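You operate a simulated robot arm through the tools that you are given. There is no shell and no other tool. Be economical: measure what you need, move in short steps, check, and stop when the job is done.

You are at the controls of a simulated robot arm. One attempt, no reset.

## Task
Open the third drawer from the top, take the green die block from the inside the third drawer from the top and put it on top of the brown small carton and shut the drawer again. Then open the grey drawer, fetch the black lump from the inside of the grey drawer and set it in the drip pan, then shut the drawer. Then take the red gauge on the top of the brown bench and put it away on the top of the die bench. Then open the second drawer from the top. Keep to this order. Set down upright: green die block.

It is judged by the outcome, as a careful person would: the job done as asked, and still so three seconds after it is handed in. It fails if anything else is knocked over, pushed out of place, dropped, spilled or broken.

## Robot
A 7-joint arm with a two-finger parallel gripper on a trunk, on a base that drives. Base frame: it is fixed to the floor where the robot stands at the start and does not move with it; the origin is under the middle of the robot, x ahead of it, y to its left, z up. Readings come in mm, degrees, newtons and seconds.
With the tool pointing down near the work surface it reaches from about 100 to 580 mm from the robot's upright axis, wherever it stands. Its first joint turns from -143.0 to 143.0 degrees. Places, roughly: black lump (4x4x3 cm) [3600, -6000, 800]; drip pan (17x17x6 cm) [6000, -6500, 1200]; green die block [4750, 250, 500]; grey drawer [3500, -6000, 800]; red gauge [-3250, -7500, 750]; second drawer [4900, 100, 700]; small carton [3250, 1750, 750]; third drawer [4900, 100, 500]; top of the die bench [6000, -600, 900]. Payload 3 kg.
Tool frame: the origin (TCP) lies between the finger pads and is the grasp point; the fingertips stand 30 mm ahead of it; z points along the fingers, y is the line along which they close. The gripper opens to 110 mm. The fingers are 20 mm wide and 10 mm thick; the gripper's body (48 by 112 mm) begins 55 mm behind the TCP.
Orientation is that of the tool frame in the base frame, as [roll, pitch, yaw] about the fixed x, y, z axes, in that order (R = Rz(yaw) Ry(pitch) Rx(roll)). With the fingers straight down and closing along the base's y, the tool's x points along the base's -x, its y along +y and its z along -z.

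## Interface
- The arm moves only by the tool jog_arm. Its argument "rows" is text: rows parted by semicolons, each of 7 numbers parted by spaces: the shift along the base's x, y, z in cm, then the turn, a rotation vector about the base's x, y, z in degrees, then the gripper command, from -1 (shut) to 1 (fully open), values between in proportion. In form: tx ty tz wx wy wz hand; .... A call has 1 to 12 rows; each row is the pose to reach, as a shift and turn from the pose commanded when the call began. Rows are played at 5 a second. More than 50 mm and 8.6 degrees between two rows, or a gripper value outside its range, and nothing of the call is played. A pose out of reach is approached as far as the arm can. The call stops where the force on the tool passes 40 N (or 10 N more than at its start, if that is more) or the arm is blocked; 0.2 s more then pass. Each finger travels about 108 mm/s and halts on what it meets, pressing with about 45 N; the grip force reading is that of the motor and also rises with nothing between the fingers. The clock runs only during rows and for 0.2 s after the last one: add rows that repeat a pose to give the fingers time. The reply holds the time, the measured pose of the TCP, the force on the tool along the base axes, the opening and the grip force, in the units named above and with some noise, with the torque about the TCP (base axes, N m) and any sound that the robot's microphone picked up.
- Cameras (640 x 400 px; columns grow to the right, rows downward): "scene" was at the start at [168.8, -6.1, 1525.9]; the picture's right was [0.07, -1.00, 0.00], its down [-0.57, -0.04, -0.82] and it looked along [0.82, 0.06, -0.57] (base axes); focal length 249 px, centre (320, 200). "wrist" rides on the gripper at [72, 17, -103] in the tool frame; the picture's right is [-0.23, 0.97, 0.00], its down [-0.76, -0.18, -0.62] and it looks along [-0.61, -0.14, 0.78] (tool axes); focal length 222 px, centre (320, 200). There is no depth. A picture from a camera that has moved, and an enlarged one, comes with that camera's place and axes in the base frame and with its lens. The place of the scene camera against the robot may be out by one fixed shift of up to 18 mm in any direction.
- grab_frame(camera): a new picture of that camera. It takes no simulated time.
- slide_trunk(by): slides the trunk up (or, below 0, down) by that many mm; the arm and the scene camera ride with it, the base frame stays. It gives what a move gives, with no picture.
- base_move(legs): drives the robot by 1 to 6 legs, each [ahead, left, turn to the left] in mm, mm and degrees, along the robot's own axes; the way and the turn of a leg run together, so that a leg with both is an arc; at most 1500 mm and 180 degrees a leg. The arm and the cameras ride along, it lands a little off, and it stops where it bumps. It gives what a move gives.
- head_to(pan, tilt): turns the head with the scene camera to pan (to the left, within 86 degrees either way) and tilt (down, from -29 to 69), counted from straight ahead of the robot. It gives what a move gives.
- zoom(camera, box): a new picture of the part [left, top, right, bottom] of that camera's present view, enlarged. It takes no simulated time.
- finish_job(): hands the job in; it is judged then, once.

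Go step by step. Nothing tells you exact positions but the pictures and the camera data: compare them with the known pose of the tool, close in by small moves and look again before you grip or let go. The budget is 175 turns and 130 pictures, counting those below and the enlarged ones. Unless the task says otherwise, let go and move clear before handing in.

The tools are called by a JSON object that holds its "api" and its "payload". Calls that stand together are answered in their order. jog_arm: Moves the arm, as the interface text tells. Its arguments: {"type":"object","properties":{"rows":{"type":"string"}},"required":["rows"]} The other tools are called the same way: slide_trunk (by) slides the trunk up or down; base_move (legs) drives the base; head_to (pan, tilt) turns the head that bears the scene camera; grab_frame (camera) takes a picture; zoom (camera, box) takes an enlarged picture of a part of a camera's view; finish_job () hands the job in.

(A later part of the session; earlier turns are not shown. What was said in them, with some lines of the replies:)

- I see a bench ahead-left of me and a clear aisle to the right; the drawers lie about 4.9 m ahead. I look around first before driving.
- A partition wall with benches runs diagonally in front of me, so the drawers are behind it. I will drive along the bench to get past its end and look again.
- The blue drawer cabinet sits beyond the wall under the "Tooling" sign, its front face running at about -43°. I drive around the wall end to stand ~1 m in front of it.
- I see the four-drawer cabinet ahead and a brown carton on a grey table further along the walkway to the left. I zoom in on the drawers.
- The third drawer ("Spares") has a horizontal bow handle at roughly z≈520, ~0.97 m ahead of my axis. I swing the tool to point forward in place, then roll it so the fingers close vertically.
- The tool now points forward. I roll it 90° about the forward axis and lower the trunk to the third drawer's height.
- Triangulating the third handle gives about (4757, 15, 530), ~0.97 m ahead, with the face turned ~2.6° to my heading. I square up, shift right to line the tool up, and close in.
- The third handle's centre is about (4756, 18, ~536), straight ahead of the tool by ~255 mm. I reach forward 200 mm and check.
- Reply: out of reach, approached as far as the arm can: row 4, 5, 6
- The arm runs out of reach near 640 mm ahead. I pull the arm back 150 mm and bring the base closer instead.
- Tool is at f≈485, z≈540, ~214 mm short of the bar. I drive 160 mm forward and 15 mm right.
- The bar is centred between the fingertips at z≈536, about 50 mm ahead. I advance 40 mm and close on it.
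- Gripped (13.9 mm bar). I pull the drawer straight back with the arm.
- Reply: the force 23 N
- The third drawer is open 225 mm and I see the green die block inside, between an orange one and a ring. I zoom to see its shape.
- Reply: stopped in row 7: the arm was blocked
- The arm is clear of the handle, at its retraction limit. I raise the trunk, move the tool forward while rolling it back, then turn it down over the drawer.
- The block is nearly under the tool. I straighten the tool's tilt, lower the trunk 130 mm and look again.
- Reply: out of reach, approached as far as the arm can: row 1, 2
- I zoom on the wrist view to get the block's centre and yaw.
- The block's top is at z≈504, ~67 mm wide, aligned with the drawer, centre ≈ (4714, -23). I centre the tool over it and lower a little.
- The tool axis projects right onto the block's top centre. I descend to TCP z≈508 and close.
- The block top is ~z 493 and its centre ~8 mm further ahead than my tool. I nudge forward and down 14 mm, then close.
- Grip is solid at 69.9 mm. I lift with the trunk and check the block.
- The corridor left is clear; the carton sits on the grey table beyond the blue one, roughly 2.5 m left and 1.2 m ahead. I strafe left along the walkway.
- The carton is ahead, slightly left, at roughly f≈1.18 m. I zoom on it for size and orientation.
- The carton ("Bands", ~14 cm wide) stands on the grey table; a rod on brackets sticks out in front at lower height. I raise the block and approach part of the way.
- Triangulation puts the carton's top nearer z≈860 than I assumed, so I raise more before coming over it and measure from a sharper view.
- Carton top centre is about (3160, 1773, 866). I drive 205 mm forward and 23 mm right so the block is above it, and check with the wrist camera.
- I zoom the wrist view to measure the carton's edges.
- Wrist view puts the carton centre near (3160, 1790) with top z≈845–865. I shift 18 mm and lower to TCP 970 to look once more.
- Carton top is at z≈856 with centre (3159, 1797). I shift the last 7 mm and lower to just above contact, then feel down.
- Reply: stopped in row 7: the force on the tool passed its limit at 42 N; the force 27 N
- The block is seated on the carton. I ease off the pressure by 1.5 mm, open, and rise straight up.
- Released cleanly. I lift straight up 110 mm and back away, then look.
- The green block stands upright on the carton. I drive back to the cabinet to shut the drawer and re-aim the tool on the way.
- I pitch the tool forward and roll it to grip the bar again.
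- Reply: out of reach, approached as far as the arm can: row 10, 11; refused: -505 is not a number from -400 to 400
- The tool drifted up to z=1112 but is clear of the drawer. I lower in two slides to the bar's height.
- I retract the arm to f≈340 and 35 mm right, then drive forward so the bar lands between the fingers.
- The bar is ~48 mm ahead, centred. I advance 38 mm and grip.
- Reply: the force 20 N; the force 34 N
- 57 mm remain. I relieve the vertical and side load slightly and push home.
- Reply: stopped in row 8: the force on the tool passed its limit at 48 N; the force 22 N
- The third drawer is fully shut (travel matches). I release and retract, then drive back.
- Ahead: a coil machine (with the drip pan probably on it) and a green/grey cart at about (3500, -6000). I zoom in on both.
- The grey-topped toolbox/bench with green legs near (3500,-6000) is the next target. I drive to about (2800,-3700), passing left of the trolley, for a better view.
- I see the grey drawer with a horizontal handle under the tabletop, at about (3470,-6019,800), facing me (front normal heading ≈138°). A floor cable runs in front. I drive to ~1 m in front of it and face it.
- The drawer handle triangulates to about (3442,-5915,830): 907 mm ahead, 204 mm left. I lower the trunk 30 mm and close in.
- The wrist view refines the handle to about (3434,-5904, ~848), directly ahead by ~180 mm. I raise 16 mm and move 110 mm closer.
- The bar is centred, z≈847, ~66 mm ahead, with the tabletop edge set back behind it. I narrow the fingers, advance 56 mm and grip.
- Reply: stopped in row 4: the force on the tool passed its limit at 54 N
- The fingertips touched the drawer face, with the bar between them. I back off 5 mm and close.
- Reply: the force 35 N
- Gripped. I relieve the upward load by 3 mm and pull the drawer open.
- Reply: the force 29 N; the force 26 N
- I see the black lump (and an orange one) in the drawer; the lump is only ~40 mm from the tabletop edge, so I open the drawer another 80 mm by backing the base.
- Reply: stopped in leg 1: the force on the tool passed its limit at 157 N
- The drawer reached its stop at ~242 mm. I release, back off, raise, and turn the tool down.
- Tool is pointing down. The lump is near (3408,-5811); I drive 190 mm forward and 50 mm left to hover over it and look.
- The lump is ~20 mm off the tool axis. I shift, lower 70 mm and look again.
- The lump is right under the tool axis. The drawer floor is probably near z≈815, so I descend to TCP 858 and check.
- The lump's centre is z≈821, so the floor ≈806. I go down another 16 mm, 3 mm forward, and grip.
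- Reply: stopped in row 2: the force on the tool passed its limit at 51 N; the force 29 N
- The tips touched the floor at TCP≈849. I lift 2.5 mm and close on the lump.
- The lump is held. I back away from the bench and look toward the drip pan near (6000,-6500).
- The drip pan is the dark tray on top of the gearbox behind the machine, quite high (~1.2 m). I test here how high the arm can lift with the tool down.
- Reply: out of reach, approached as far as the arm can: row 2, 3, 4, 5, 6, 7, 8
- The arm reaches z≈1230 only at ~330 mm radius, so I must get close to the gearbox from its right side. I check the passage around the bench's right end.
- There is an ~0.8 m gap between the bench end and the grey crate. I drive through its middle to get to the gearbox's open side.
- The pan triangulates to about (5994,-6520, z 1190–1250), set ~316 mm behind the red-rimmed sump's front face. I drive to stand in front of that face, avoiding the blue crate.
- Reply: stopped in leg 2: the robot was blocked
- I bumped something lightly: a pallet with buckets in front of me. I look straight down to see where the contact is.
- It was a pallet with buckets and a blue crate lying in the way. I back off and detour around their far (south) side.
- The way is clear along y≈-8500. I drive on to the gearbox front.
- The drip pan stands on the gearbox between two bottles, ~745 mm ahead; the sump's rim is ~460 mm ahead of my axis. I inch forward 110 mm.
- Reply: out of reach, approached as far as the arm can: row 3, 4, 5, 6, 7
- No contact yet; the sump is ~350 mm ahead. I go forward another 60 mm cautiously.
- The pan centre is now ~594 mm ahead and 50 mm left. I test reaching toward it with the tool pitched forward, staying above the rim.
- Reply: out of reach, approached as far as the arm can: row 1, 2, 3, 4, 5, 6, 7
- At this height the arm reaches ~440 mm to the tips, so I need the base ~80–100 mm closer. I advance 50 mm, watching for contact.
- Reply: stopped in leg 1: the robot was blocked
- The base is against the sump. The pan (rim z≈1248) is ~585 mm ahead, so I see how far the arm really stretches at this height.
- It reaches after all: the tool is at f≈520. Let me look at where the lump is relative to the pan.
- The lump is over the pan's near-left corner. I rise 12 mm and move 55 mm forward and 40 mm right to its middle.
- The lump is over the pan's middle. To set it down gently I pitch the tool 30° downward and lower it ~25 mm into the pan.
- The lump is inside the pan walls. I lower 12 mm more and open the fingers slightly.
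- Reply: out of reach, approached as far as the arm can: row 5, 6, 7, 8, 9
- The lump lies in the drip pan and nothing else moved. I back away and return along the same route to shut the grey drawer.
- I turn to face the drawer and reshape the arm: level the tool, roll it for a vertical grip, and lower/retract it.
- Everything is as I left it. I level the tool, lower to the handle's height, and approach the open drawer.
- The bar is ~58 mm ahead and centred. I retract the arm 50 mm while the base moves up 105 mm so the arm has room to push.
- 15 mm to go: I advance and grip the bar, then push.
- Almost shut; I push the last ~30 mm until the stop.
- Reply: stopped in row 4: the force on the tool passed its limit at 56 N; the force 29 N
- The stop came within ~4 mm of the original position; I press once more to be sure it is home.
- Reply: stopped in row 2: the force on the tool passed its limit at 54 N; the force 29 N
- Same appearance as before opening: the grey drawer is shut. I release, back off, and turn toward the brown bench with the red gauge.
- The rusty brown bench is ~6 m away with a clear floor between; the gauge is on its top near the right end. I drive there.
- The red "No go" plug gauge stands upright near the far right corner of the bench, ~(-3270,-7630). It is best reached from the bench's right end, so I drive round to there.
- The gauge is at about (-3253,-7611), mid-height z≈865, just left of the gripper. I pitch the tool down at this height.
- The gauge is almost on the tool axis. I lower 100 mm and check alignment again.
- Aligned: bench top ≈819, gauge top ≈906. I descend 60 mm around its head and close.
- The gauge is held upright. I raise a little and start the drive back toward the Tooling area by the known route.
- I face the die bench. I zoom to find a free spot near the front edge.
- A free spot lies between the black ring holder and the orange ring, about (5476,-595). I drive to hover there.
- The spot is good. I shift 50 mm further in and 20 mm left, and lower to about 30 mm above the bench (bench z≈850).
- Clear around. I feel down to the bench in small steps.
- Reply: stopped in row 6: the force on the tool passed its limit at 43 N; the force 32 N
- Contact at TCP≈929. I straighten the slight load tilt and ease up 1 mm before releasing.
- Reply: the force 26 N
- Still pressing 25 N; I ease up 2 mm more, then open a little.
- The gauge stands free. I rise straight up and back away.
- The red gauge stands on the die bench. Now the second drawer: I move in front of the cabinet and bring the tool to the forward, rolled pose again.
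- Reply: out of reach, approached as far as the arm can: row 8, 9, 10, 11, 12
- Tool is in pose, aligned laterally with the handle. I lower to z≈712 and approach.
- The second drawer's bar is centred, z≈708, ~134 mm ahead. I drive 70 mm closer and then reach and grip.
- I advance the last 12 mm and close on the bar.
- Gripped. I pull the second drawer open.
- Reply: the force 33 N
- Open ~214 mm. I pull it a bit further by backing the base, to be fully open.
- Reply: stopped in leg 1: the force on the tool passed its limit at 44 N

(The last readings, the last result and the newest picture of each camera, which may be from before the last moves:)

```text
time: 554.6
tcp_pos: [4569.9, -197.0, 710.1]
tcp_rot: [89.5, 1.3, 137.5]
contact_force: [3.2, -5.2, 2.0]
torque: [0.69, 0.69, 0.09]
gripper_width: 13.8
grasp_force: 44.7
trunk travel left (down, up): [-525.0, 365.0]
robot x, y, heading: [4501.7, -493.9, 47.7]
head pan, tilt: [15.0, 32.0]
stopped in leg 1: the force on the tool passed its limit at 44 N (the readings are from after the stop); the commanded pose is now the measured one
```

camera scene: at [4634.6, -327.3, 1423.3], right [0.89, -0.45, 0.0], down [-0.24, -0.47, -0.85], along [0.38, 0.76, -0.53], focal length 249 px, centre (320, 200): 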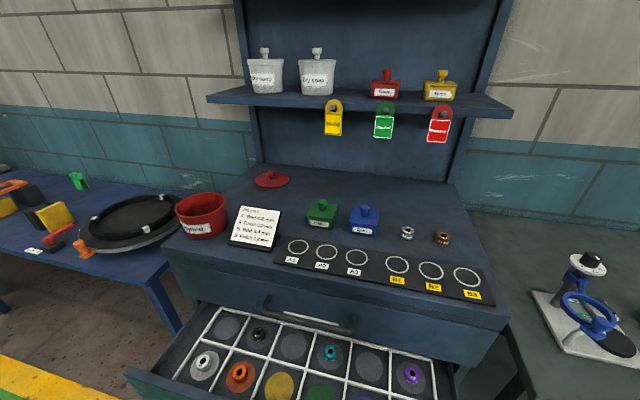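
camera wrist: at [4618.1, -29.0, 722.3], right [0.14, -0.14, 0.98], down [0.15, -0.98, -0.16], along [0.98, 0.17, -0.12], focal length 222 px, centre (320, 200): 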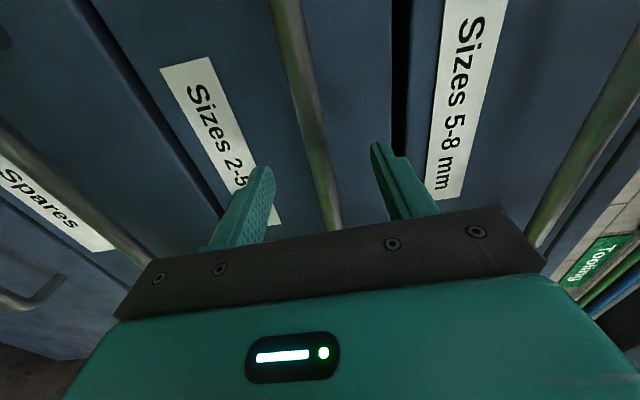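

It is open ~270 mm. I release and back clear, then verify everything.

{"api": "jog_arm", "payload": {"rows": "0 0 0 0 0 0 -0.6;0 0 0 0 0 0 0;0 0 0 0 0 0 0.2;0 0 0 0 0 0 0.2"}}

{"api": "base_move", "payload": {"legs": [[-350, 0, 0]]}}

{"api": "head_to", "payload": {"pan": 0, "tilt": 30}}

{"api": "grab_frame", "payload": {"camera": "scene"}}

```text
time: 555.6
tcp_pos: [4569.7, -195.6, 709.2]
tcp_rot: [89.4, 1.6, 137.6]
contact_force: [0.0, 0.7, 0.1]
torque: [-0.04, 0.01, 0.0]
gripper_width: 66.1
grasp_force: 0.0
trunk travel left (down, up): [-525.0, 365.0]
robot x, y, heading: [4497.4, -494.8, 48.0]
head pan, tilt: [15.0, 32.0]
```

```text
time: 557.9
tcp_pos: [4333.2, -458.2, 708.6]
tcp_rot: [89.5, 1.5, 137.6]
contact_force: [-0.9, -1.4, 0.0]
torque: [0.02, -0.01, -0.02]
gripper_width: 66.1
grasp_force: 0.0
trunk travel left (down, up): [-525.0, 365.0]
robot x, y, heading: [4260.8, -758.6, 47.9]
head pan, tilt: [15.0, 32.0]
```

```text
time: 558.7
tcp_pos: [4334.0, -458.3, 709.0]
tcp_rot: [89.5, 1.6, 137.6]
contact_force: [-0.1, -0.3, 0.1]
torque: [0.0, -0.04, 0.0]
gripper_width: 66.0
grasp_force: 0.0
trunk travel left (down, up): [-525.0, 365.0]
robot x, y, heading: [4263.2, -759.7, 48.1]
head pan, tilt: [0.0, 30.0]
```

```text
14 pictures are left
camera scene: at [4377.8, -643.7, 1426.2], right [0.74, -0.67, 0.0], down [-0.33, -0.37, -0.87], along [0.58, 0.64, -0.5], focal length 249 px, centre (320, 200)
```

scene: 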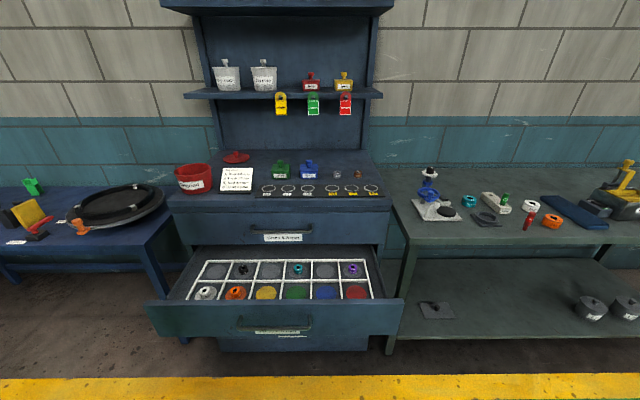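

The second drawer is open, the red gauge stands on the die bench, and the robot is clear; the green block, lump and shut drawers were each confirmed earlier. I hand the job in.

{"api": "finish_job", "payload": {}}

```text
The job is handed in.
```

All the steps were done in the order you asked, and the job is handed in.

- **Third drawer:** opened, the green die block taken out and set upright on the small carton, then shut.
- **Grey drawer:** opened, the black lump moved to the drip pan, then shut.
- **Red gauge:** standing upright on top of the die bench.
- **Second drawer:** left open about 270 mm.

On the way to the drip pan the base bumped something and stopped, most likely a pallet of buckets. The pallet's buckets and the blue crate looked in place in the next picture, but I couldn't confirm that the pallet itself hadn't shifted slightly.
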